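You operate a simulated robot arm through the tools that you are given. There is no shell and no other tool. Be economical: measure what you need, move in short steps, check, and stop when the job is done.

You run a simulated two-armed robot. Do the job below in one go: nothing can be reset, and whatever is moved stays where it is left.

## Task
On the top of the feeder shelf, fold the brown cloth in half.

Only the result counts: the job must be done as asked and must still hold three seconds after the hand-in. Knocking over, shifting, dropping, spilling or breaking anything else fails it. Flat cloth is picked up by pressing the open fingertips on it (5 to 10 N) and closing them slowly along it; thin cloth reads only 2 to 8 mm in the jaws.

## Robot
Two 7-joint arms with two-finger parallel grippers on one trunk, on a base that drives. Base frame: it is fixed to the floor where the robot stands at the start and does not move with it; the origin is under the middle of the robot, x ahead of it, y to its left, z up. Readings come in mm, rad, newtons and seconds.
The left shoulder is at the start at [70, 163, 1170], the right one opposite. With the tool pointing down near the work surface each hand reaches from about 400 to 880 mm from the robot's upright axis, wherever it stands, measured 20 degrees to its own side. Places, roughly: top of the feeder shelf [600, 0, 1000]. Payload 3.43 kg a hand.
The TCP of each hand is the grasp point between the finger pads, 34 mm short of the fingertips. In the tool frame z runs along the fingers and y along their closing line. Largest opening 128 mm; finger width 24, thickness 12; the body of the gripper, 48 by 130 mm, starts 96 mm behind the TCP.
Orientation is that of the tool frame in the base frame, as [roll, pitch, yaw] about the fixed x, y, z axes, in that order (R = Rz(yaw) Ry(pitch) Rx(roll)). With the fingers straight down and closing along the base's y, the tool's x points along the base's -x, its y along +y and its z along -z.

## Interface
- The arms move only by the tool servo_tool. It takes "left_rows", "right_rows" or both (then of equal length, played together; a hand with none holds still); each is a list of rows, each a list of 7 numbers: the gripper command, from -1 (fully open) to 1 (shut), values between in proportion, then the shift along the base's x, y, z in units of 150 mm (1.0 is 150 mm), then the turn, a rotation vector about the base's x, y, z in units of 45 degrees (1.0 is 45 degrees). In form: [[claw, tx, ty, tz, ax, ay, az], ...]. A call has 1 to 12 rows; each row is the pose to reach, as a shift and turn from the pose commanded when the call began. A call with a number of a shift or a turn outside -1 to 1 is refused whole. Rows are played at 5 a second. More than 50 mm and 0.15 rad between two rows, or a gripper value outside its range, and nothing of the call is played. Where a pose cannot be reached the arm comes as near as it can. A force on the tool above 40 N (or 10 N above the force at the start of the call, whichever is more), or a blocked arm, ends the call early, and 0.2 s more pass. The fingers move at their own pace (about 153 mm/s each) and stop on an object; they squeeze with about 23 N. The grip force told is the motor's: it shows also when the fingers shut on nothing. Time passes only in rows, and 0.2 s behind the last, so rows that repeat a pose let the fingers close. The reply holds the time, the measured pose of the TCP, the force on the tool along the base axes, the opening and the grip force, in the units named above and with some noise.
- Cameras (640 x 400 px; columns grow to the right, rows downward): "scene" is now at [131.9, -9.7, 1391.2]; the picture's right is [-0.01, -1.00, 0.00], its down [-0.66, 0.01, -0.75] and it looks along [0.75, -0.01, -0.66] (base axes); focal length 254 px, centre (320, 200). "left" rides on the left gripper at [76, 11, -160] in its tool frame; the picture's right is [-0.15, 0.99, 0.00], its down [-0.88, -0.13, -0.46] and it looks along [-0.45, -0.07, 0.89] (tool axes); focal length 234 px, centre (320, 200). "right" rides on the right gripper at [76, -11, -160] in its tool frame; the picture's right is [0.15, 0.99, 0.00], its down [-0.88, 0.13, -0.46] and it looks along [-0.45, 0.07, 0.89] (tool axes); focal length 234 px, centre (320, 200). There is no depth. A picture from a camera that has moved, and an enlarged one, comes with that camera's place and axes in the base frame and with its lens. The place of the scene camera against the robot may be out by one fixed shift of up to 18 mm in any direction.
- snapshot(camera): a new picture of that camera. It takes no simulated time.
- raise_lower(by): slides the trunk up (or, below 0, down) by that many mm; the arms and the scene camera ride with it, the base frame stays. It gives what a move gives, with no picture.
- steer(legs): drives the robot by 1 to 6 legs, each [ahead, left, turn to the left] in mm, mm and rad, along the robot's own axes; the way and the turn of a leg run together, so that a leg with both is an arc; at most 1500 mm and 3.142 rad a leg. The arms and the cameras ride along, it lands a little off, and it stops where it bumps. It gives what a move gives.
- turn_head(pan, tilt): turns the head with the scene camera to pan (to the left, within 1.501 rad either way) and tilt (down, from -0.506 to 1.204), counted from straight ahead of the robot. It gives what a move gives.
- inspect(camera, box): a new picture of the part [left, top, right, bottom] of that camera's present view, enlarged. It takes no simulated time.
- hand_in(): hands the job in; it is judged then, once.

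Work in short steps. Places have to be worked out from the pictures, the camera data and where the tool is seen: move nearer, look again, correct. Check each grasp and each placing, and mend what went wrong. You have 120 turns and 100 pictures in all, those below and enlarged ones among them. Open the grippers and draw the arms clear of the work before you hand the job in, unless the task says otherwise.

The tools are called after "Request:" as a command line: name --argument value ..., lists and objects as JSON in quotes. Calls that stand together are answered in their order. servo_tool: Moves the arms, as the interface text tells. Its arguments: {"type":"object","properties":{"left_rows":{"type":"array","items":{"type":"array","items":{"type":"number"}}},"right_rows":{"type":"array","items":{"type":"array","items":{"type":"number"}}}},"required":[]} The other tools are called the same way: raise_lower (by) slides the trunk up or down; steer (legs) drives the base; turn_head (pan, tilt) turns the head that bears the scene camera; snapshot (camera) takes a picture; inspect (camera, box) takes an enlarged picture of a part of a camera's view; hand_in () hands the job in.

At the start:

```text
time: 0.0
left_eef_pos: [709.5, 247.9, 1185.2]
left_orientation: [-3.141, 0.0, -3.138]
left_contact_force: [1.3, 0.1, 0.2]
left_width: 127.9
left_grasp_force: 0.0
right_eef_pos: [558.4, -287.2, 1191.9]
right_orientation: [-3.14, 0.001, -3.141]
right_contact_force: [0.3, -0.1, -1.0]
right_width: 127.9
right_grasp_force: 0.1
trunk travel left (down, up): [-650.0, 290.0]
robot x, y, heading: [0.6, -0.9, -0.002]
head pan, tilt: [-0.009, 0.716]
```

scene: 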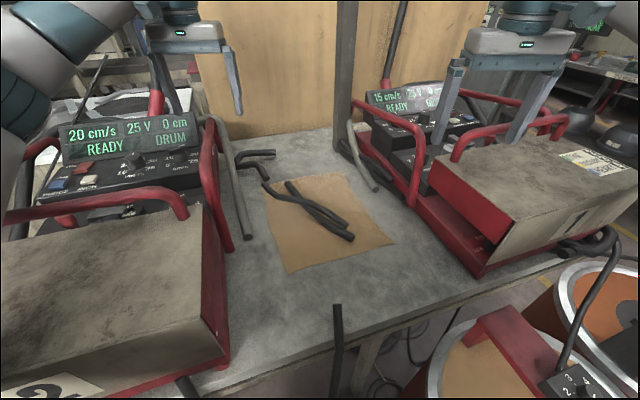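
right: 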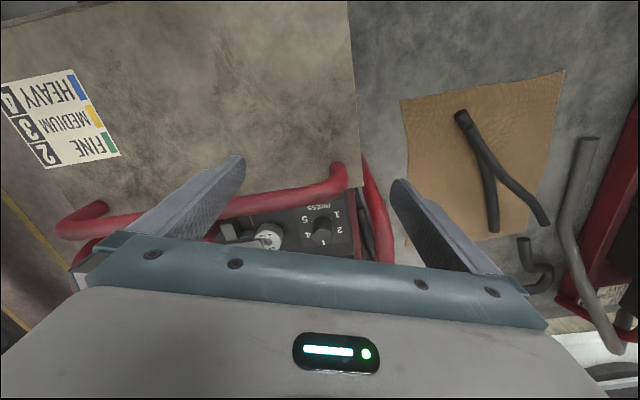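
left: 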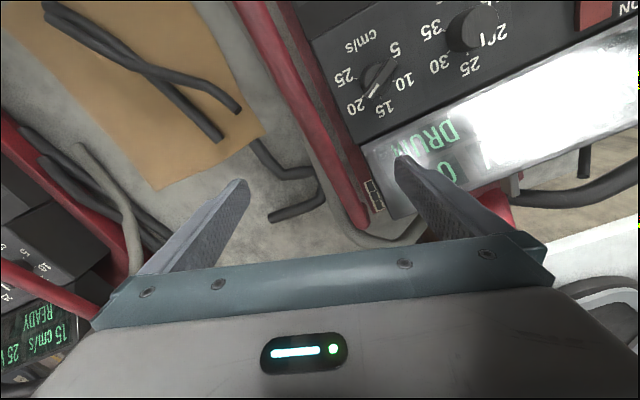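

I start with an enlarged look at the cloth and the things around it.

Request:
inspect --camera "scene" --box '[220, 130, 420, 290]'

Request:
snapshot --camera "right"

```text
2.50 times, centred on (320, 210) of scene
camera zoom: at [131.9, -9.7, 1391.2], right [-0.01, -1.0, 0.0], down [-0.66, 0.01, -0.75], along [0.75, -0.01, -0.66], focal length 634 px, centre (320, 175)
```

zoom: 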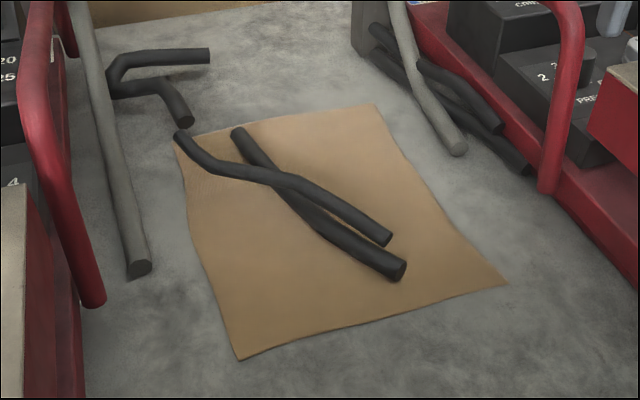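

```text
95 pictures are left
camera right: at [482.1, -298.9, 1351.1], right [-0.15, 0.99, 0.0], down [0.88, 0.13, 0.46], along [0.45, 0.07, -0.89], focal length 234 px, centre (320, 200)
```

right: 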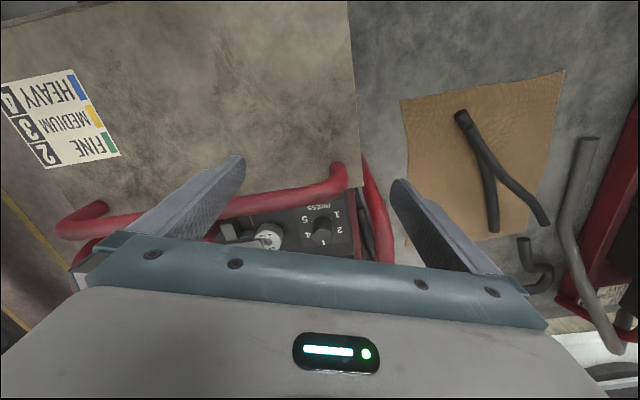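

The cloth's corners work out near A[694,153], B[767,-69], C[490,-166], D[413,63] at z≈950, with dark rods lying over it. I look closer from the hand cameras to learn how the rods lie.

Request:
inspect --camera "left" --box '[0, 0, 320, 200]'

Request:
inspect --camera "right" --box '[360, 40, 640, 240]'

Request:
inspect --camera "scene" --box '[230, 140, 390, 240]'

```text
2.00 times, centred on (160, 100) of left
camera zoom: at [632.8, 258.6, 1346.0], right [0.15, 0.99, 0.0], down [0.88, -0.13, 0.46], along [0.45, -0.07, -0.89], focal length 468 px, centre (640, 400)
```

zoom: 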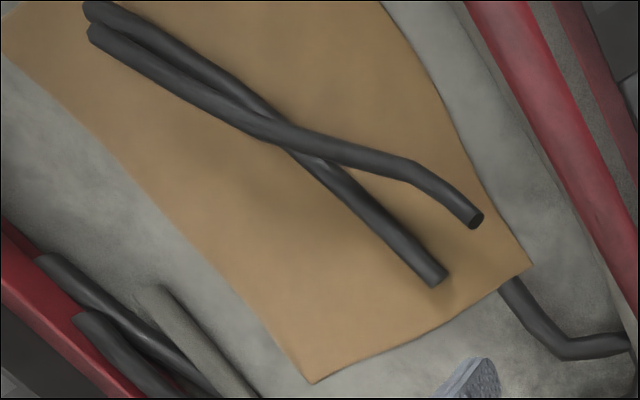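

```text
2.00 times, centred on (500, 140) of right
camera zoom: at [482.1, -298.9, 1351.1], right [-0.15, 0.99, 0.0], down [0.88, 0.13, 0.46], along [0.45, 0.07, -0.89], focal length 468 px, centre (-40, 320)
```

zoom: 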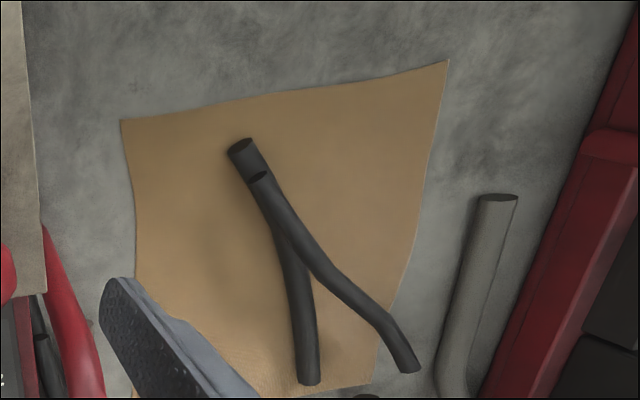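

```text
4.00 times, centred on (310, 190) of scene
camera zoom: at [131.9, -9.7, 1391.2], right [-0.01, -1.0, 0.0], down [-0.66, 0.01, -0.75], along [0.75, -0.01, -0.66], focal length 1015 px, centre (360, 240)
```

zoom: 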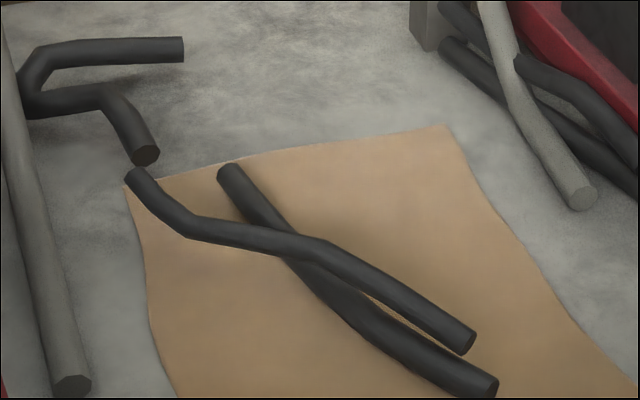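

Two bent dark rods cross over the cloth, the upper one some 30–40 mm above it. I bring the left hand over the cloth, high up, for a closer view before deciding whether they are loose.

Request:
servo_tool --left_rows '[[-1, -0.15, -0.28, 0, 0, 0, 0], [-1, -0.3, -0.56, 0, 0, 0, 0], [-1, -0.45, -0.84, 0, 0, 0, 0], [-1, -0.6, -1, 0, 0, 0, 0], [-1, -0.75, -1, -0.2, 0, 0, 0], [-1, -0.75, -1, -0.4, 0, 0, 0], [-1, -0.75, -1, -0.4, 0, 0, 0]]'

Request:
snapshot --camera "left"

Request:
snapshot --camera "scene"

```text
time: 1.6
left_eef_pos: [594.0, 91.0, 1159.5]
left_orientation: [3.135, 0.045, -3.141]
left_contact_force: [-0.1, -1.2, -0.4]
left_width: 128.1
left_grasp_force: 0.0
right_eef_pos: [555.3, -295.4, 1200.8]
right_orientation: [3.134, 0.004, 3.139]
right_contact_force: [0.0, 0.4, -0.5]
right_width: 128.2
right_grasp_force: 0.2
trunk travel left (down, up): [-650.0, 290.0]
robot x, y, heading: [-0.3, 5.7, 0.001]
head pan, tilt: [-0.009, 0.716]
```

```text
91 pictures are left
camera left: at [512.7, 100.4, 1316.6], right [0.15, 0.99, 0.01], down [0.86, -0.13, 0.49], along [0.49, -0.06, -0.87], focal length 234 px, centre (320, 200)
```

left: 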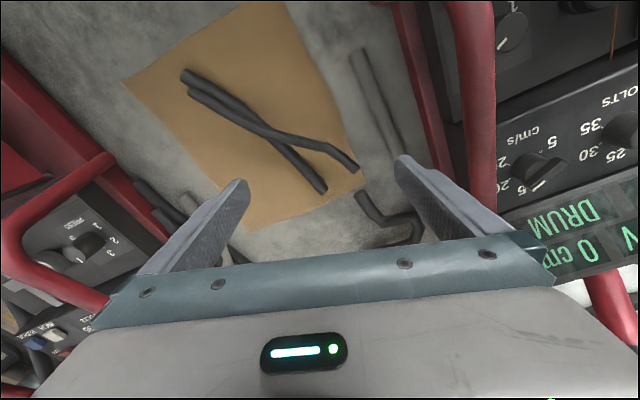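

```text
90 pictures are left
camera scene: at [129.0, -18.1, 1400.5], right [-0.01, -1.0, -0.01], down [-0.65, 0.01, -0.76], along [0.76, 0.0, -0.65], focal length 254 px, centre (320, 200)
```

scene: 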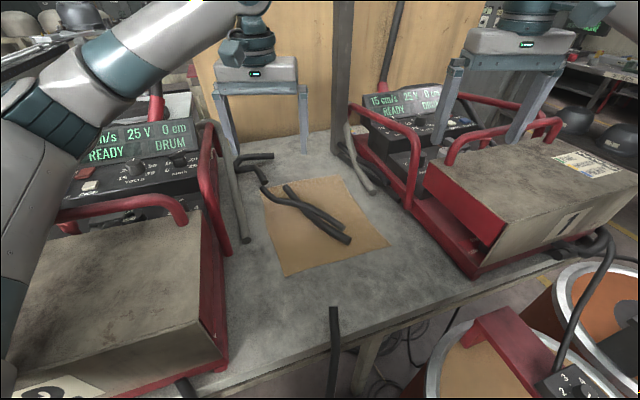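

The rods stay the same from here; I move toward the middle and lower, fingers half closed, to see them near.

Request:
servo_tool --left_rows '[[0, 0, -0.25, 0, 0, 0, 0], [0, 0, -0.5, -0.1, 0, 0, 0], [0, 0, -0.55, -0.35, 0, 0, 0], [0, 0, -0.55, -0.6, 0, 0, 0], [0, 0, -0.55, -0.6, 0, 0, 0]]'

Request:
snapshot --camera "left"

Request:
inspect --camera "scene" --box '[200, 100, 440, 250]'

```text
time: 2.6
left_eef_pos: [596.8, 59.5, 1172.2]
left_orientation: [-3.139, 0.219, -3.088]
left_contact_force: [-0.2, 0.6, 0.4]
left_width: 64.1
left_grasp_force: 0.0
right_eef_pos: [553.6, -255.3, 1201.3]
right_orientation: [-3.141, 0.014, -3.107]
right_contact_force: [0.5, -0.1, -0.6]
right_width: 128.1
right_grasp_force: 0.2
trunk travel left (down, up): [-650.0, 290.0]
robot x, y, heading: [2.3, 18.6, 0.037]
head pan, tilt: [-0.009, 0.716]
stopped in row 4 (left hand): the arm was blocked; the commanded pose is now the measured one
```

```text
89 pictures are left
camera left: at [487.6, 64.0, 1311.4], right [0.09, 1.0, 0.03], down [0.77, -0.09, 0.64], along [0.64, -0.03, -0.77], focal length 234 px, centre (320, 200)
```

left: 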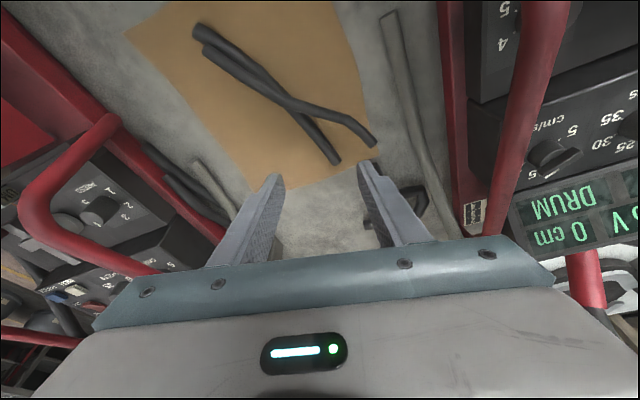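

```text
2.67 times, centred on (320, 175) of scene
camera zoom: at [113.9, 7.7, 1395.3], right [0.03, -1.0, 0.0], down [-0.64, -0.02, -0.76], along [0.76, 0.02, -0.65], focal length 676 px, centre (320, 267)
```

zoom: 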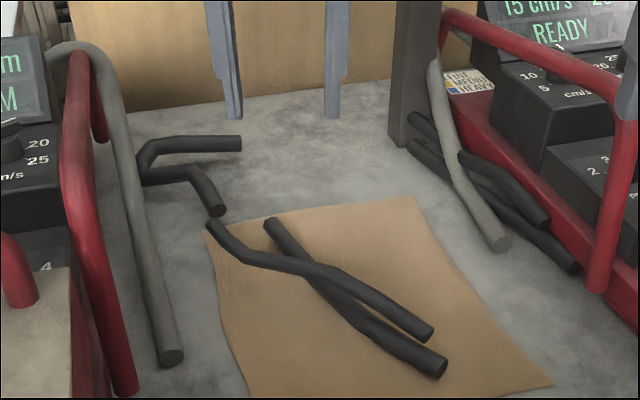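

The left arm was blocked, likely its forearm on the left feeder's handle, and the base was pushed round a bit. I raise the trunk so the arms come in from above, then check that nothing shifted.

Request:
raise_lower --by 200

Request:
snapshot --camera "scene"

```text
time: 4.7
left_eef_pos: [611.1, 51.8, 1346.8]
left_orientation: [-3.139, 0.181, -3.101]
left_contact_force: [-0.5, 0.4, 0.2]
left_width: 64.1
left_grasp_force: 0.1
right_eef_pos: [568.0, -257.7, 1391.7]
right_orientation: [3.141, 0.001, -3.114]
right_contact_force: [0.2, -0.4, 0.0]
right_width: 128.2
right_grasp_force: 0.1
trunk travel left (down, up): [-850.0, 90.0]
robot x, y, heading: [1.9, 12.6, 0.03]
head pan, tilt: [-0.009, 0.716]
```

```text
87 pictures are left
camera scene: at [132.6, 6.9, 1591.2], right [0.02, -1.0, 0.0], down [-0.66, -0.01, -0.75], along [0.75, 0.02, -0.66], focal length 254 px, centre (320, 200)
```

scene: 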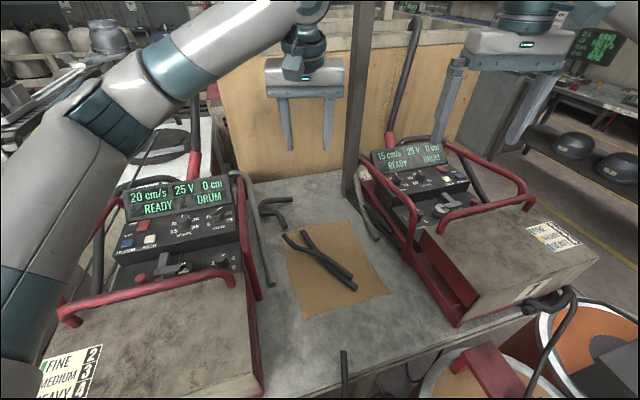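

Nothing shifted, and the arm is free. I level the left tool and descend over the cloth centre with the higher trunk.

Request:
servo_tool --left_rows '[[0, 0, -0.1, -0.2, 0, 0.12, -0.02], [0, -0.05, -0.2, -0.45, 0, 0.233, -0.05], [0, -0.07, -0.2, -0.7, 0, 0.233, -0.05], [0, -0.07, -0.2, -0.95, 0, 0.233, -0.05], [0, -0.07, -0.2, -0.95, 0, 0.233, -0.05]]'

Request:
snapshot --camera "left"

Request:
snapshot --camera "scene"

```text
time: 5.9
left_eef_pos: [598.9, 20.2, 1204.2]
left_orientation: [3.138, -0.001, -3.139]
left_contact_force: [-0.8, -1.5, 0.2]
left_width: 64.1
left_grasp_force: 0.1
right_eef_pos: [567.8, -258.0, 1391.0]
right_orientation: [3.138, 0.0, -3.112]
right_contact_force: [0.0, -0.4, 0.1]
right_width: 128.1
right_grasp_force: 0.0
trunk travel left (down, up): [-850.0, 90.0]
robot x, y, heading: [-0.9, 14.8, 0.037]
head pan, tilt: [-0.009, 0.716]
```

```text
86 pictures are left
camera left: at [524.8, 29.4, 1364.7], right [0.14, 0.99, 0.0], down [0.88, -0.13, 0.45], along [0.45, -0.06, -0.89], focal length 234 px, centre (320, 200)
```

left: 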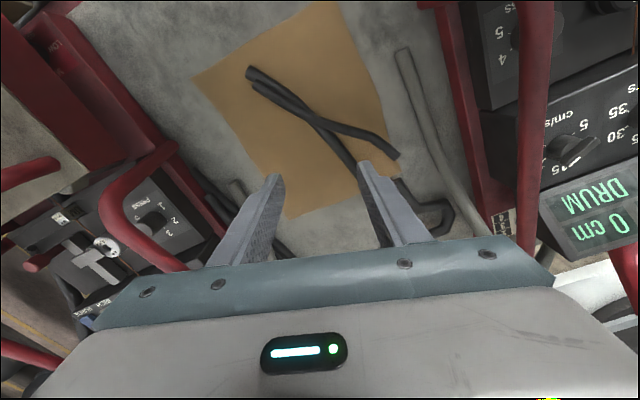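

```text
85 pictures are left
camera scene: at [133.1, 5.9, 1591.2], right [0.02, -1.0, 0.0], down [-0.66, -0.01, -0.75], along [0.75, 0.02, -0.66], focal length 254 px, centre (320, 200)
```

scene: 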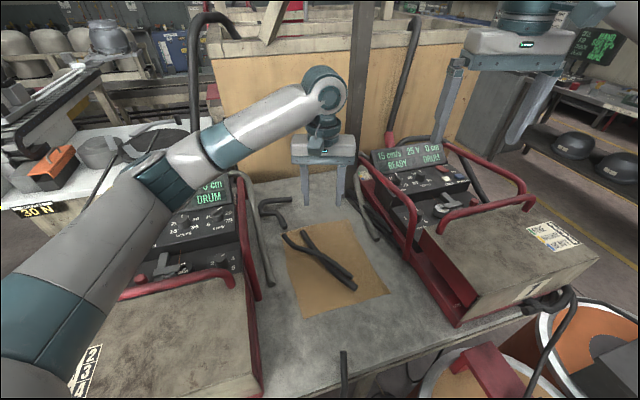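

Clear now. I raise the trunk some more for forearm clearance and go down toward the rods.

Request:
raise_lower --by 85

Request:
servo_tool --left_rows '[[0, 0, 0, -0.3, 0, 0, 0], [0, 0, 0, -0.6, 0, 0, 0], [0, 0, 0, -0.9, 0, 0, 0], [0, 0, 0, -1, 0, 0, 0]]'

Request:
snapshot --camera "scene"

```text
time: 7.2
left_eef_pos: [599.8, 19.9, 1289.0]
left_orientation: [3.139, -0.003, -3.14]
left_contact_force: [0.7, 0.3, 0.6]
left_width: 64.1
left_grasp_force: 0.1
right_eef_pos: [567.7, -258.5, 1477.1]
right_orientation: [3.141, 0.0, -3.111]
right_contact_force: [0.3, -0.4, 0.3]
right_width: 128.0
right_grasp_force: 0.1
trunk travel left (down, up): [-935.0, 5.0]
robot x, y, heading: [1.7, 11.0, 0.034]
head pan, tilt: [-0.009, 0.716]
```

```text
time: 8.2
left_eef_pos: [600.9, 19.3, 1138.8]
left_orientation: [3.138, 0.0, -3.139]
left_contact_force: [0.3, -1.0, 0.1]
left_width: 63.9
left_grasp_force: 0.1
right_eef_pos: [568.6, -256.3, 1476.9]
right_orientation: [-3.141, 0.001, -3.112]
right_contact_force: [-0.6, 0.7, 0.5]
right_width: 127.9
right_grasp_force: 0.1
trunk travel left (down, up): [-935.0, 5.0]
robot x, y, heading: [-0.5, 14.9, 0.03]
head pan, tilt: [-0.009, 0.716]
```

```text
84 pictures are left
camera scene: at [133.3, 6.6, 1676.2], right [0.02, -1.0, 0.0], down [-0.66, -0.01, -0.75], along [0.75, 0.02, -0.66], focal length 254 px, centre (320, 200)
```

scene: 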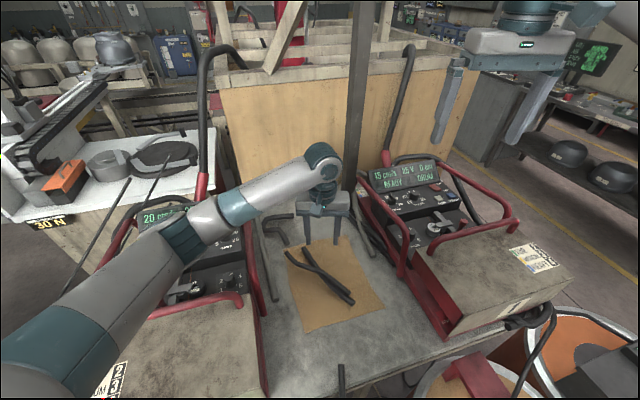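

The forearm is clear of the feeder. I tilt the head down and look with both cameras.

Request:
turn_head --pan 0 --tilt 0.95

Request:
inspect --camera "scene" --box '[240, 120, 400, 220]'

Request:
snapshot --camera "left"

```text
time: 8.9
left_eef_pos: [601.6, 20.1, 1140.7]
left_orientation: [3.137, -0.003, -3.138]
left_contact_force: [0.5, 0.3, 0.5]
left_width: 64.3
left_grasp_force: 0.1
right_eef_pos: [568.1, -257.1, 1476.9]
right_orientation: [3.141, 0.0, -3.111]
right_contact_force: [0.0, 0.4, -0.2]
right_width: 127.8
right_grasp_force: 0.0
trunk travel left (down, up): [-935.0, 5.0]
robot x, y, heading: [-0.8, 11.8, 0.034]
head pan, tilt: [0.0, 0.949]
```

```text
4.00 times, centred on (320, 170) of scene
camera zoom: at [121.6, 7.0, 1657.8], right [0.03, -1.0, 0.0], down [-0.81, -0.02, -0.58], along [0.58, 0.02, -0.81], focal length 1015 px, centre (320, 320)
```

zoom: 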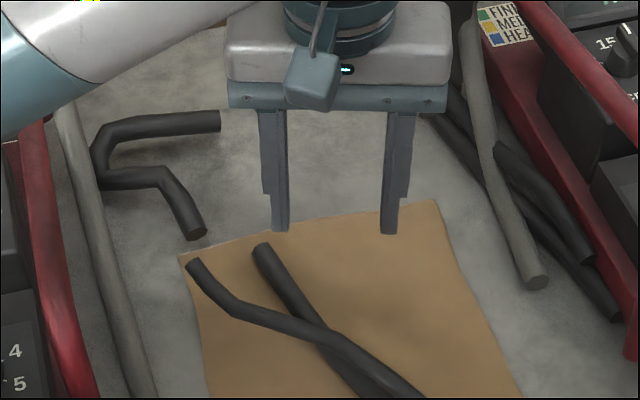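

```text
82 pictures are left
camera left: at [525.4, 30.4, 1300.2], right [0.14, 0.99, 0.0], down [0.88, -0.13, 0.45], along [0.45, -0.06, -0.89], focal length 234 px, centre (320, 200)
```

left: 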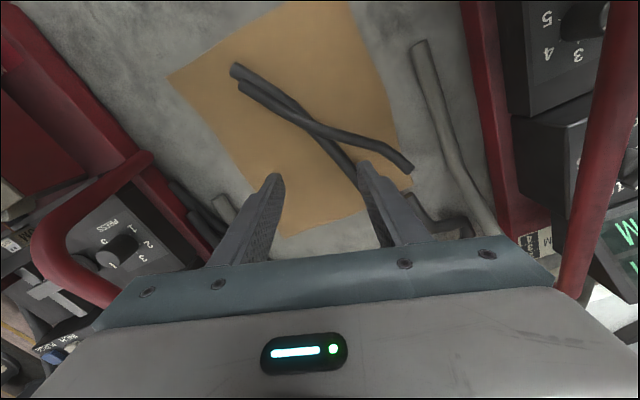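

The crossing of the rods is near [580,13], z≈970. I turn the left hand about 48° so that it closes across both rods, to test whether they are loose.

Request:
servo_tool --left_rows '[[-0.5, -0.03, 0, 0, 0, 0, 0.18], [-0.5, -0.06, -0.02, 0, 0, 0, 0.36], [-0.5, -0.1, -0.04, 0, 0, 0, 0.54], [-0.5, -0.14, -0.04, -0.1, 0, 0, 0.72], [-0.5, -0.14, -0.04, -0.25, 0, 0, 0.9], [-0.5, -0.14, -0.04, -0.4, 0, 0, 1.0], [-0.5, -0.14, -0.04, -0.4, 0, 0, 1.0]]'

Request:
snapshot --camera "left"

Request:
snapshot --camera "scene"

```text
time: 10.5
left_eef_pos: [614.8, 30.4, 1121.7]
left_orientation: [-3.097, 0.053, -2.34]
left_contact_force: [-0.1, -0.4, 0.6]
left_width: 95.8
left_grasp_force: 0.1
right_eef_pos: [575.8, -250.1, 1480.3]
right_orientation: [-3.139, -0.004, -3.109]
right_contact_force: [0.7, -0.2, 0.1]
right_width: 128.2
right_grasp_force: 0.0
trunk travel left (down, up): [-935.0, 5.0]
robot x, y, heading: [0.7, 12.4, 0.032]
head pan, tilt: [0.0, 0.949]
```

```text
81 pictures are left
camera left: at [543.1, -18.0, 1276.7], right [-0.61, 0.79, -0.04], down [0.67, 0.54, 0.51], along [0.42, 0.28, -0.86], focal length 234 px, centre (320, 200)
```

left: 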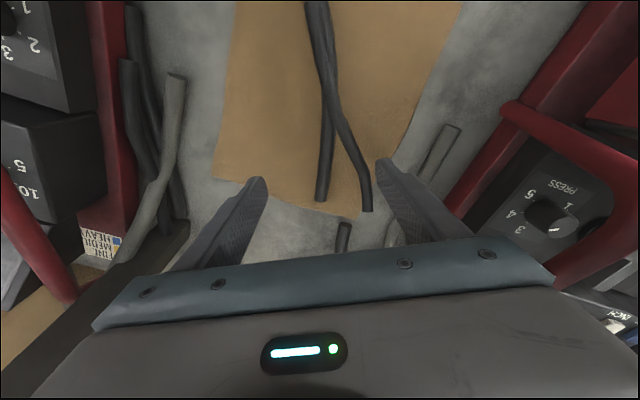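

```text
80 pictures are left
camera scene: at [129.4, 16.7, 1662.7], right [0.03, -1.0, 0.01], down [-0.82, -0.03, -0.58], along [0.58, 0.01, -0.82], focal length 254 px, centre (320, 200)
```

scene: 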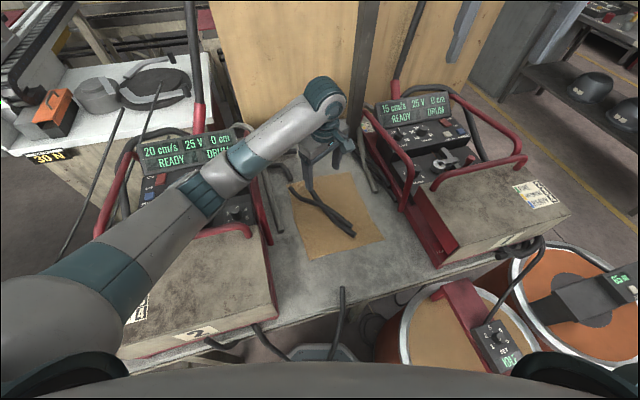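

The left arm did not get down: its forearm rests on the left feeder. The table, feeders and cloth are all turned about 18°, so I lift the hand and then drive back and around to face the gap between the feeders squarely.

Request:
servo_tool --left_rows '[[-0.5, 0, 0, 0.3, 0, 0, 0], [-0.5, 0, 0, 0.6, 0, 0, 0], [-0.5, 0, 0, 0.9, 0, 0, 0], [-0.5, 0, 0, 1, 0, 0, 0]]'

Request:
servo_tool --left_rows '[[-0.5, 0, 0, 0.3, 0, 0, -0.18], [-0.5, 0, 0, 0.5, 0, 0, -0.36], [-0.5, 0, 0, 0.5, 0, 0, -0.54], [-0.5, 0, 0, 0.5, 0, 0, -0.72], [-0.5, 0, 0, 0.5, 0, 0, -0.9], [-0.5, 0, 0, 0.5, 0, 0, -1]]'

Request:
steer --legs '[[-120, 0, 0], [0, -220, 0], [0, 0, 0.285]]'

Request:
snapshot --camera "scene"

```text
time: 11.5
left_eef_pos: [578.3, 12.1, 1230.9]
left_orientation: [3.137, -0.001, -2.354]
left_contact_force: [-0.1, 0.7, -0.7]
left_width: 96.1
left_grasp_force: 0.1
right_eef_pos: [568.1, -256.8, 1475.6]
right_orientation: [-3.141, 0.002, -3.112]
right_contact_force: [0.1, -0.2, 0.2]
right_width: 127.9
right_grasp_force: 0.0
trunk travel left (down, up): [-935.0, 5.0]
robot x, y, heading: [-1.0, 8.8, 0.03]
head pan, tilt: [0.0, 0.949]
```

```text
time: 12.9
left_eef_pos: [578.2, 13.5, 1303.4]
left_orientation: [3.139, -0.001, -3.141]
left_contact_force: [0.3, 0.3, 0.0]
left_width: 96.1
left_grasp_force: 0.0
right_eef_pos: [567.9, -258.3, 1476.6]
right_orientation: [-3.141, 0.001, -3.113]
right_contact_force: [0.5, -0.9, 0.5]
right_width: 127.9
right_grasp_force: 0.0
trunk travel left (down, up): [-935.0, 5.0]
robot x, y, heading: [2.2, 12.7, 0.03]
head pan, tilt: [0.0, 0.949]
```

```text
time: 15.1
left_eef_pos: [457.8, -91.5, 1301.9]
left_orientation: [3.134, -0.005, -3.118]
left_contact_force: [0.8, -0.1, 0.8]
left_width: 96.2
left_grasp_force: 0.1
right_eef_pos: [455.6, -363.9, 1472.3]
right_orientation: [3.134, -0.001, -3.09]
right_contact_force: [1.3, -0.9, -1.7]
right_width: 128.0
right_grasp_force: 0.0
trunk travel left (down, up): [-935.0, 5.0]
robot x, y, heading: [-124.0, -101.4, 0.053]
head pan, tilt: [0.0, 0.949]
stopped in leg 2: the robot was blocked; the commanded pose is now the measured one
```

```text
79 pictures are left
camera scene: at [2.1, -109.7, 1657.2], right [0.06, -1.0, 0.0], down [-0.81, -0.04, -0.58], along [0.58, 0.04, -0.81], focal length 254 px, centre (320, 200)
```

scene: 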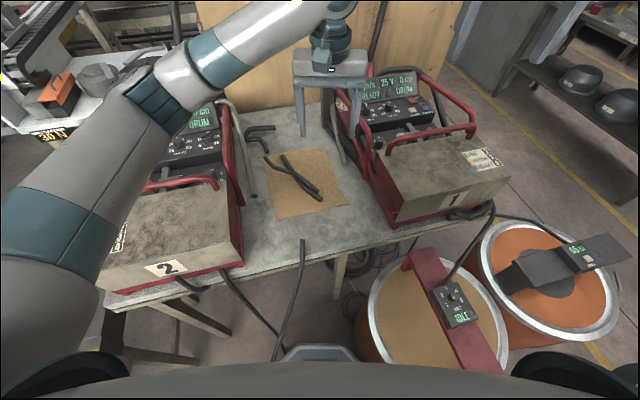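

The base touched the drum on the right, so I back off from it, then turn only a little to face the cloth.

Request:
steer --legs '[[-30, 15, 0], [0, 0, 0.15]]'

Request:
snapshot --camera "scene"

```text
time: 16.6
left_eef_pos: [416.7, 6.2, 1301.4]
left_orientation: [3.134, -0.003, -2.968]
left_contact_force: [-0.3, -0.8, -0.2]
left_width: 96.1
left_grasp_force: 0.0
right_eef_pos: [453.9, -264.1, 1474.2]
right_orientation: [3.133, -0.002, -2.94]
right_contact_force: [0.7, -0.4, -1.1]
right_width: 128.1
right_grasp_force: 0.1
trunk travel left (down, up): [-935.0, 5.0]
robot x, y, heading: [-155.8, -92.7, 0.202]
head pan, tilt: [0.0, 0.949]
```

```text
78 pictures are left
camera scene: at [-32.2, -79.3, 1657.4], right [0.2, -0.98, -0.01], down [-0.8, -0.16, -0.58], along [0.57, 0.12, -0.81], focal length 254 px, centre (320, 200)
```

scene: 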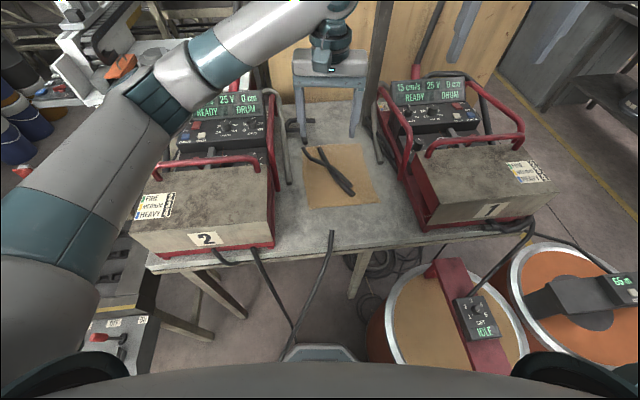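

This view is good. I go a little ahead and left to bring the far edge of the cloth into reach.

Request:
steer --legs '[[55, 30, 0]]'

Request:
turn_head --pan 0 --tilt 0.8

Request:
snapshot --camera "scene"

Request:
snapshot --camera "left"

```text
time: 17.5
left_eef_pos: [451.5, 45.6, 1309.7]
left_orientation: [3.136, 0.006, -2.973]
left_contact_force: [-0.8, -0.8, 0.7]
left_width: 95.8
left_grasp_force: 0.0
right_eef_pos: [487.8, -223.9, 1480.7]
right_orientation: [3.138, 0.009, -2.943]
right_contact_force: [-1.6, -1.0, 0.9]
right_width: 127.7
right_grasp_force: 0.1
trunk travel left (down, up): [-935.0, 5.0]
robot x, y, heading: [-105.5, -49.2, 0.203]
head pan, tilt: [0.0, 0.949]
```

```text
time: 18.2
left_eef_pos: [456.1, 49.6, 1306.4]
left_orientation: [3.139, 0.002, -2.973]
left_contact_force: [0.0, 0.3, -0.1]
left_width: 95.9
left_grasp_force: 0.1
right_eef_pos: [494.9, -222.0, 1478.6]
right_orientation: [3.14, 0.003, -2.943]
right_contact_force: [0.0, 0.7, -1.0]
right_width: 128.0
right_grasp_force: 0.0
trunk travel left (down, up): [-935.0, 5.0]
robot x, y, heading: [-107.0, -44.4, 0.203]
head pan, tilt: [0.0, 0.799]
```

```text
77 pictures are left
camera scene: at [14.7, -32.7, 1669.6], right [0.2, -0.98, 0.0], down [-0.7, -0.14, -0.7], along [0.68, 0.14, -0.72], focal length 254 px, centre (320, 200)
```

scene: 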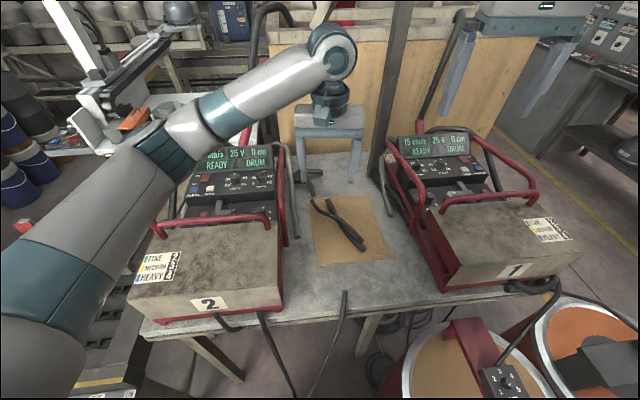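

```text
76 pictures are left
camera left: at [381.7, 46.5, 1466.4], right [-0.02, 1.0, 0.0], down [0.89, 0.02, 0.46], along [0.46, 0.01, -0.89], focal length 234 px, centre (320, 200)
```

left: 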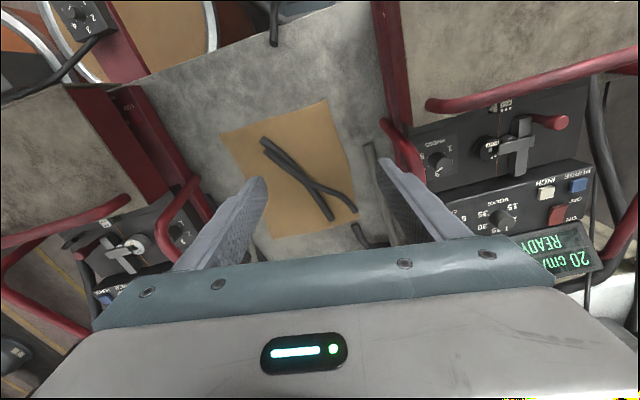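

I bring the left hand over the rods again with its closing line across them, stopping at z≈1156.

Request:
servo_tool --left_rows '[[-0.5, 0.2, -0.05, 0, 0, 0, 0.17], [-0.5, 0.4, -0.1, -0.1, 0, 0, 0.34], [-0.5, 0.6, -0.15, -0.2, 0, 0, 0.51], [-0.5, 0.8, -0.2, -0.35, 0, 0, 0.68], [-0.5, 0.83, -0.24, -0.6, 0, 0, 0.85], [-0.5, 0.83, -0.24, -0.85, 0, 0, 0.85], [-0.5, 0.83, -0.24, -1, 0, 0, 0.85], [-0.5, 0.83, -0.24, -1, 0, 0, 0.85]]'

Request:
snapshot --camera "scene"

Request:
snapshot --camera "left"

```text
time: 20.0
left_eef_pos: [585.2, 14.5, 1154.4]
left_orientation: [3.14, 0.0, -2.305]
left_contact_force: [-0.6, -0.9, 0.4]
left_width: 95.7
left_grasp_force: 0.0
right_eef_pos: [498.1, -218.6, 1477.6]
right_orientation: [3.14, 0.001, -2.942]
right_contact_force: [0.3, 0.3, -0.4]
right_width: 127.9
right_grasp_force: 0.1
trunk travel left (down, up): [-935.0, 5.0]
robot x, y, heading: [-107.2, -47.8, 0.205]
head pan, tilt: [0.0, 0.799]
```

```text
75 pictures are left
camera scene: at [18.2, -31.3, 1669.3], right [0.2, -0.98, 0.0], down [-0.7, -0.14, -0.7], along [0.68, 0.14, -0.72], focal length 254 px, centre (320, 200)
```

scene: 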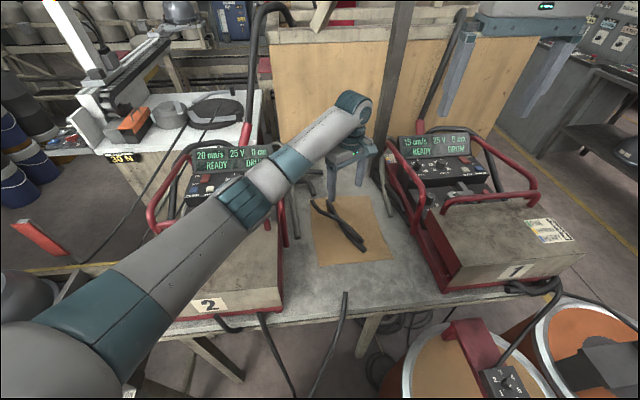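

```text
74 pictures are left
camera left: at [527.1, -34.6, 1315.5], right [-0.64, 0.77, 0.0], down [0.69, 0.57, 0.46], along [0.35, 0.29, -0.89], focal length 234 px, centre (320, 200)
```

left: 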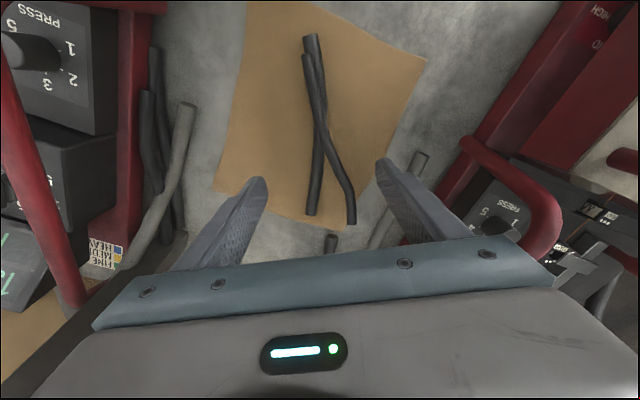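

The hand is well aligned. The crossing is at about [572,0], so I shift there and descend to TCP z≈1005.

Request:
servo_tool --left_rows '[[-0.5, -0.09, -0.1, -0.2, 0, 0, 0], [-0.5, -0.09, -0.1, -0.45, 0, 0, 0], [-0.5, -0.09, -0.1, -0.7, 0, 0, 0], [-0.5, -0.09, -0.1, -0.85, 0, 0, 0], [-0.5, -0.09, -0.1, -0.97, 0, 0, 0], [-0.5, -0.09, -0.1, -0.97, 0, 0, 0]]'

Request:
snapshot --camera "left"

Request:
inspect --camera "scene" --box '[240, 120, 440, 280]'

```text
time: 21.4
left_eef_pos: [572.2, -0.1, 1009.5]
left_orientation: [3.139, 0.0, -2.305]
left_contact_force: [0.3, -1.1, 0.2]
left_width: 96.1
left_grasp_force: 0.1
right_eef_pos: [497.3, -219.2, 1476.7]
right_orientation: [3.139, 0.002, -2.944]
right_contact_force: [-0.1, 0.0, -0.5]
right_width: 128.2
right_grasp_force: 0.0
trunk travel left (down, up): [-935.0, 5.0]
robot x, y, heading: [-105.1, -47.2, 0.2]
head pan, tilt: [0.0, 0.799]
```

```text
73 pictures are left
camera left: at [513.5, -49.3, 1169.4], right [-0.64, 0.77, 0.0], down [0.69, 0.57, 0.45], along [0.35, 0.29, -0.89], focal length 234 px, centre (320, 200)
```

left: 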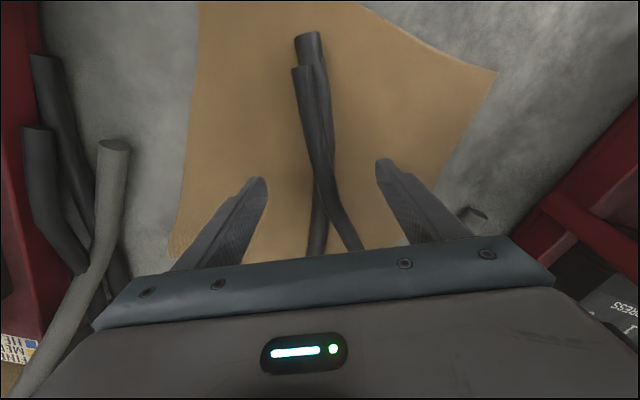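

```text
2.50 times, centred on (340, 200) of scene
camera zoom: at [18.5, -30.4, 1669.2], right [0.2, -0.98, 0.0], down [-0.7, -0.14, -0.7], along [0.68, 0.14, -0.72], focal length 634 px, centre (270, 200)
```

zoom: 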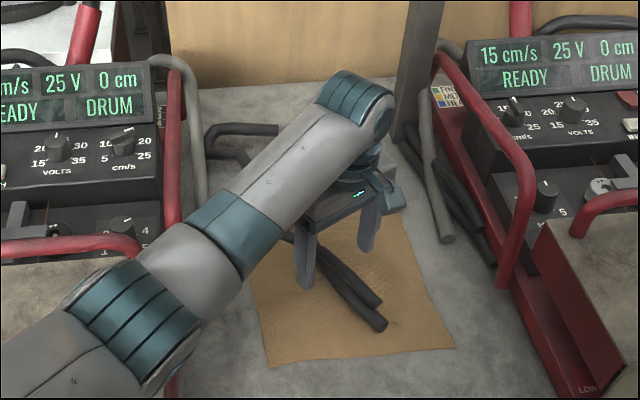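

The fingers straddle both rods without contact. I go down to ~992 and close slowly to see whether they are solid.

Request:
servo_tool --left_rows '[[-0.5, 0, 0, -0.06, 0, 0, 0], [-0.5, 0, 0, -0.11, 0, 0, 0], [-0.2, 0, 0, -0.11, 0, 0, 0], [0.0, 0, 0, -0.11, 0, 0, 0], [0.2, 0, 0, -0.11, 0, 0, 0], [0.3, 0, 0, -0.11, 0, 0, 0], [0.4, 0, 0, -0.11, 0, 0, 0]]'

Request:
snapshot --camera "left"

```text
time: 23.0
left_eef_pos: [572.8, -0.6, 993.2]
left_orientation: [3.137, 0.001, -2.303]
left_contact_force: [-0.1, -1.2, 0.4]
left_width: 38.4
left_grasp_force: 0.0
right_eef_pos: [498.8, -218.2, 1476.9]
right_orientation: [3.139, 0.002, -2.943]
right_contact_force: [1.8, 0.6, -0.9]
right_width: 128.2
right_grasp_force: 0.1
trunk travel left (down, up): [-935.0, 5.0]
robot x, y, heading: [-110.3, -49.0, 0.204]
head pan, tilt: [0.0, 0.799]
```

```text
71 pictures are left
camera left: at [513.8, -49.7, 1153.1], right [-0.64, 0.77, 0.0], down [0.69, 0.57, 0.46], along [0.35, 0.29, -0.89], focal length 234 px, centre (320, 200)
```

left: 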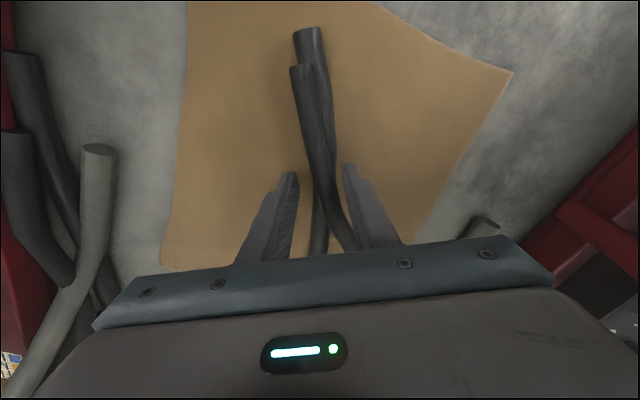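

Still no contact at a 38 mm opening; I close further.

Request:
servo_tool --left_rows '[[0.5, 0, 0, 0, 0, 0, 0], [0.6, 0, 0, 0, 0, 0, 0], [0.7, 0, 0, 0, 0, 0, 0], [0.8, 0, 0, 0, 0, 0, 0], [0.9, 0, 0, 0, 0, 0, 0], [0.9, 0, 0, 0, 0, 0, 0]]'

Request:
snapshot --camera "left"

```text
time: 24.4
left_eef_pos: [571.6, 0.1, 992.7]
left_orientation: [3.139, -0.001, -2.304]
left_contact_force: [0.0, 0.4, 0.0]
left_width: 6.3
left_grasp_force: 0.1
right_eef_pos: [498.1, -218.8, 1477.2]
right_orientation: [3.138, 0.001, -2.943]
right_contact_force: [1.1, -0.1, 0.3]
right_width: 128.2
right_grasp_force: 0.1
trunk travel left (down, up): [-935.0, 5.0]
robot x, y, heading: [-106.4, -51.3, 0.204]
head pan, tilt: [0.0, 0.799]
```

```text
70 pictures are left
camera left: at [513.8, -49.6, 1153.1], right [-0.64, 0.77, 0.0], down [0.69, 0.57, 0.46], along [0.35, 0.29, -0.89], focal length 234 px, centre (320, 200)
```

left: 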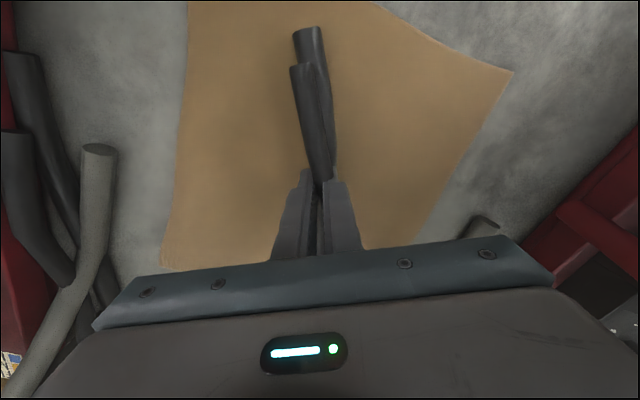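

The fingers closed to 6 mm with no force and the rods didn't react: they are only scenery with no body. I now feel for the cloth height with the closed fingers.

Request:
servo_tool --left_rows '[[0.9, 0, 0, -0.03, 0, 0, 0], [0.9, 0, 0, -0.06, 0, 0, 0], [0.9, 0, 0, -0.08, 0, 0, 0], [0.9, 0, 0, -0.08, 0, 0, 0]]'

```text
time: 25.4
left_eef_pos: [572.2, 0.2, 986.0]
left_orientation: [-3.138, 0.002, -2.303]
left_contact_force: [7.1, 1.5, 28.2]
left_width: 6.2
left_grasp_force: 0.0
right_eef_pos: [495.2, -218.4, 1479.3]
right_orientation: [3.14, 0.005, -2.941]
right_contact_force: [-0.2, 1.1, -1.0]
right_width: 127.9
right_grasp_force: 0.1
trunk travel left (down, up): [-935.0, 5.0]
robot x, y, heading: [-108.1, -43.9, 0.201]
head pan, tilt: [0.0, 0.799]
```

The cloth top is at about z 952 (TCP ≈ 986–987 at contact, some 5–6 N per mm). I lift the hand and drive forward a little for reach at the far edge.

Request:
servo_tool --left_rows '[[0, 0, 0, 0.3, 0, 0, 0], [0, 0, 0, 0.6, 0, 0, 0], [0, 0, 0, 0.9, 0, 0, -0.15], [0, 0, 0, 1, 0, 0, -0.3]]'

Request:
steer --legs '[[45, 0, 0]]'

Request:
snapshot --camera "scene"

Request:
snapshot --camera "left"

```text
time: 26.4
left_eef_pos: [573.3, 2.2, 1131.3]
left_orientation: [3.138, -0.003, -2.541]
left_contact_force: [0.4, -0.4, 0.0]
left_width: 64.3
left_grasp_force: 0.2
right_eef_pos: [500.4, -216.5, 1477.2]
right_orientation: [3.14, 0.001, -2.943]
right_contact_force: [-0.1, -0.8, 0.9]
right_width: 127.9
right_grasp_force: 0.0
trunk travel left (down, up): [-935.0, 5.0]
robot x, y, heading: [-106.1, -46.1, 0.2]
head pan, tilt: [0.0, 0.799]
```

```text
time: 27.3
left_eef_pos: [606.4, 6.4, 1138.5]
left_orientation: [-3.14, 0.007, -2.541]
left_contact_force: [-0.5, -1.1, 0.9]
left_width: 64.0
left_grasp_force: 0.1
right_eef_pos: [530.3, -211.4, 1483.2]
right_orientation: [3.14, 0.013, -2.941]
right_contact_force: [-1.7, -0.1, 0.6]
right_width: 128.0
right_grasp_force: 0.0
trunk travel left (down, up): [-935.0, 5.0]
robot x, y, heading: [-61.0, -42.1, 0.205]
head pan, tilt: [0.0, 0.799]
```

```text
69 pictures are left
camera scene: at [48.7, -24.4, 1670.6], right [0.2, -0.98, 0.0], down [-0.7, -0.14, -0.7], along [0.69, 0.14, -0.71], focal length 254 px, centre (320, 200)
```

scene: 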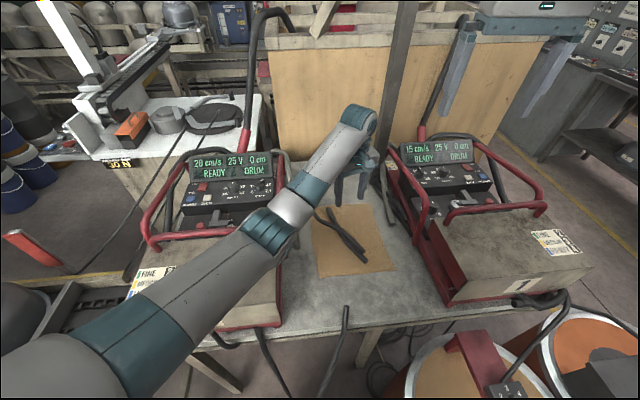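

```text
68 pictures are left
camera left: at [537.5, -27.8, 1297.6], right [-0.44, 0.9, 0.0], down [0.8, 0.39, 0.46], along [0.42, 0.2, -0.89], focal length 234 px, centre (320, 200)
```

left: 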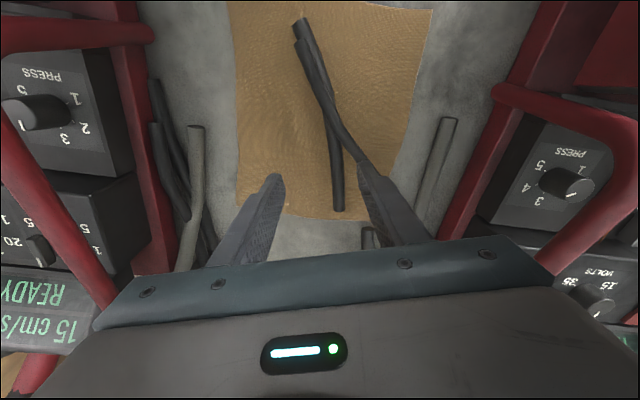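

The cloth shows a fine ripple now; I zoom in to re-locate its corners.

Request:
inspect --camera "scene" --box '[260, 170, 420, 290]'

```text
3.33 times, centred on (340, 230) of scene
camera zoom: at [48.7, -24.4, 1670.6], right [0.2, -0.98, 0.0], down [-0.7, -0.14, -0.7], along [0.69, 0.14, -0.71], focal length 846 px, centre (253, 100)
```

zoom: 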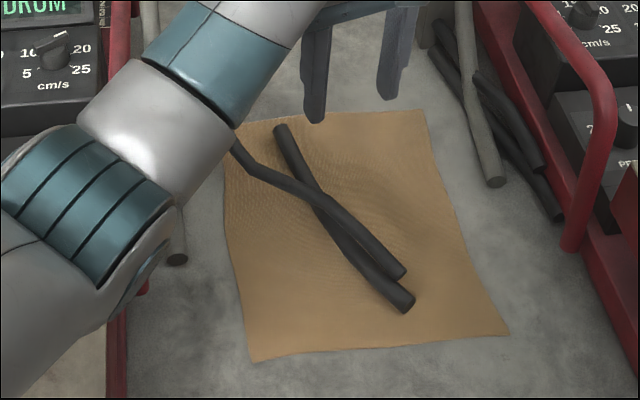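

Corners are unchanged: C≈[490,-166], D≈[415,63]. I plan to pinch the near edge 28 mm in from each corner, left at [438,41] and right at [496,-135], with the hands turned 18°, so I bring both there, still high.

Request:
servo_tool --left_rows '[[0.5, -0.25, 0.05, 0, 0, 0, -0.12], [0.5, -0.5, 0.1, 0, 0, 0, -0.24], [0.5, -0.75, 0.15, 0, 0, 0, -0.366], [0.5, -1, 0.2, 0, 0, 0, -0.366], [0.5, -1, 0.23, 0, 0, 0, -0.366], [0.5, -1, 0.23, 0, 0, 0, -0.366]]' --right_rows '[[0.5, -0.05, 0.1, -0.2, 0, 0, 0.05], [0.5, -0.1, 0.2, -0.4, 0, 0, 0.1], [0.5, -0.15, 0.3, -0.6, 0, 0, 0.147], [0.5, -0.2, 0.4, -0.8, 0, 0, 0.147], [0.5, -0.23, 0.51, -1, 0, 0, 0.147], [0.5, -0.23, 0.51, -1, 0, 0, 0.147]]'

Request:
snapshot --camera "scene"

```text
time: 28.7
left_eef_pos: [464.7, 41.6, 1131.9]
left_orientation: [3.138, 0.0, -2.827]
left_contact_force: [-0.7, -0.2, 0.5]
left_width: 32.1
left_grasp_force: 0.1
right_eef_pos: [505.7, -134.7, 1328.6]
right_orientation: [3.138, 0.003, -2.825]
right_contact_force: [0.2, -0.7, -0.3]
right_width: 32.3
right_grasp_force: 0.0
trunk travel left (down, up): [-935.0, 5.0]
robot x, y, heading: [-62.6, -37.1, 0.203]
head pan, tilt: [0.0, 0.799]
```

```text
66 pictures are left
camera scene: at [61.7, -23.1, 1669.3], right [0.2, -0.98, 0.0], down [-0.7, -0.14, -0.7], along [0.68, 0.14, -0.72], focal length 254 px, centre (320, 200)
```

scene: 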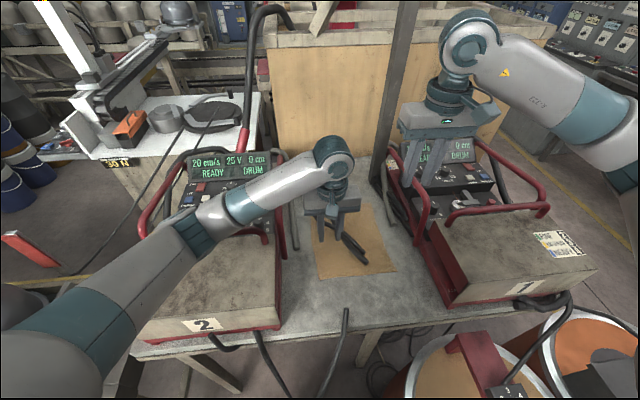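

Both go as planned; I continue down, left to z≈1040 and right to ≈1180.

Request:
servo_tool --left_rows '[[0.5, -0.09, 0, -0.15, 0, 0, 0], [0.5, -0.18, 0, -0.3, 0, 0, 0], [0.5, -0.18, 0, -0.45, 0, 0, 0], [0.5, -0.18, 0, -0.6, 0, 0, 0], [0.5, -0.18, 0, -0.6, 0, 0, 0]]' --right_rows '[[0.5, -0.03, 0, -0.25, 0, 0, 0], [0.5, -0.06, 0, -0.5, 0, 0, 0], [0.5, -0.06, 0, -0.75, 0, 0, 0], [0.5, -0.06, 0, -1, 0, 0, 0], [0.5, -0.06, 0, -1, 0, 0, 0]]'

Request:
snapshot --camera "scene"

Request:
snapshot --camera "left"

Request:
snapshot --camera "right"

```text
time: 29.9
left_eef_pos: [457.4, 45.3, 1059.5]
left_orientation: [3.139, 0.034, -2.826]
left_contact_force: [1.1, -0.8, 0.3]
left_width: 32.4
left_grasp_force: 0.1
right_eef_pos: [501.4, -137.2, 1179.2]
right_orientation: [3.134, 0.002, -2.827]
right_contact_force: [0.4, 0.3, -0.1]
right_width: 31.9
right_grasp_force: 0.1
trunk travel left (down, up): [-935.0, 5.0]
robot x, y, heading: [-64.4, -38.5, 0.199]
head pan, tilt: [0.0, 0.799]
```

```text
65 pictures are left
camera scene: at [66.4, -25.8, 1672.0], right [0.2, -0.98, 0.0], down [-0.7, -0.14, -0.7], along [0.68, 0.14, -0.72], focal length 254 px, centre (320, 200)
```

scene: 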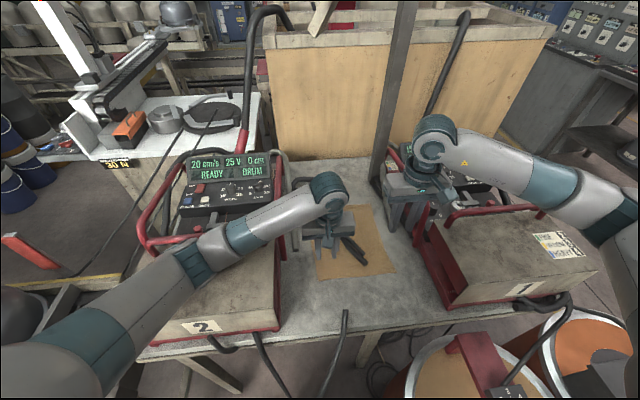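

```text
64 pictures are left
camera left: at [376.8, 30.5, 1217.1], right [-0.17, 0.99, 0.01], down [0.86, 0.14, 0.49], along [0.48, 0.09, -0.87], focal length 234 px, centre (320, 200)
```

left: 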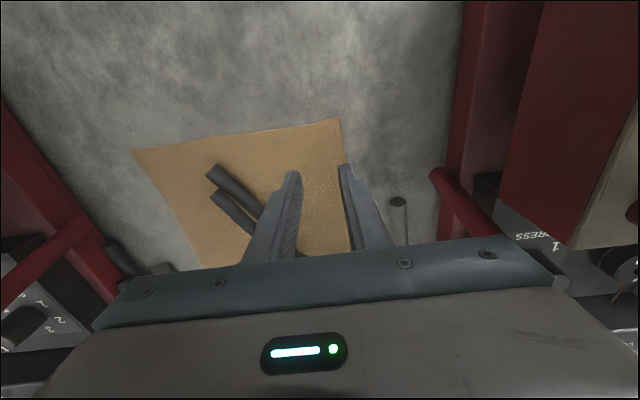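

```text
63 pictures are left
camera right: at [432.1, -171.3, 1338.1], right [-0.44, 0.9, 0.01], down [0.8, 0.39, 0.46], along [0.41, 0.21, -0.89], focal length 234 px, centre (320, 200)
```

right: 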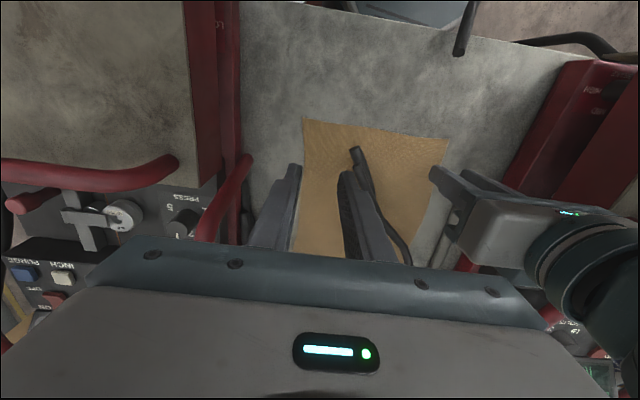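

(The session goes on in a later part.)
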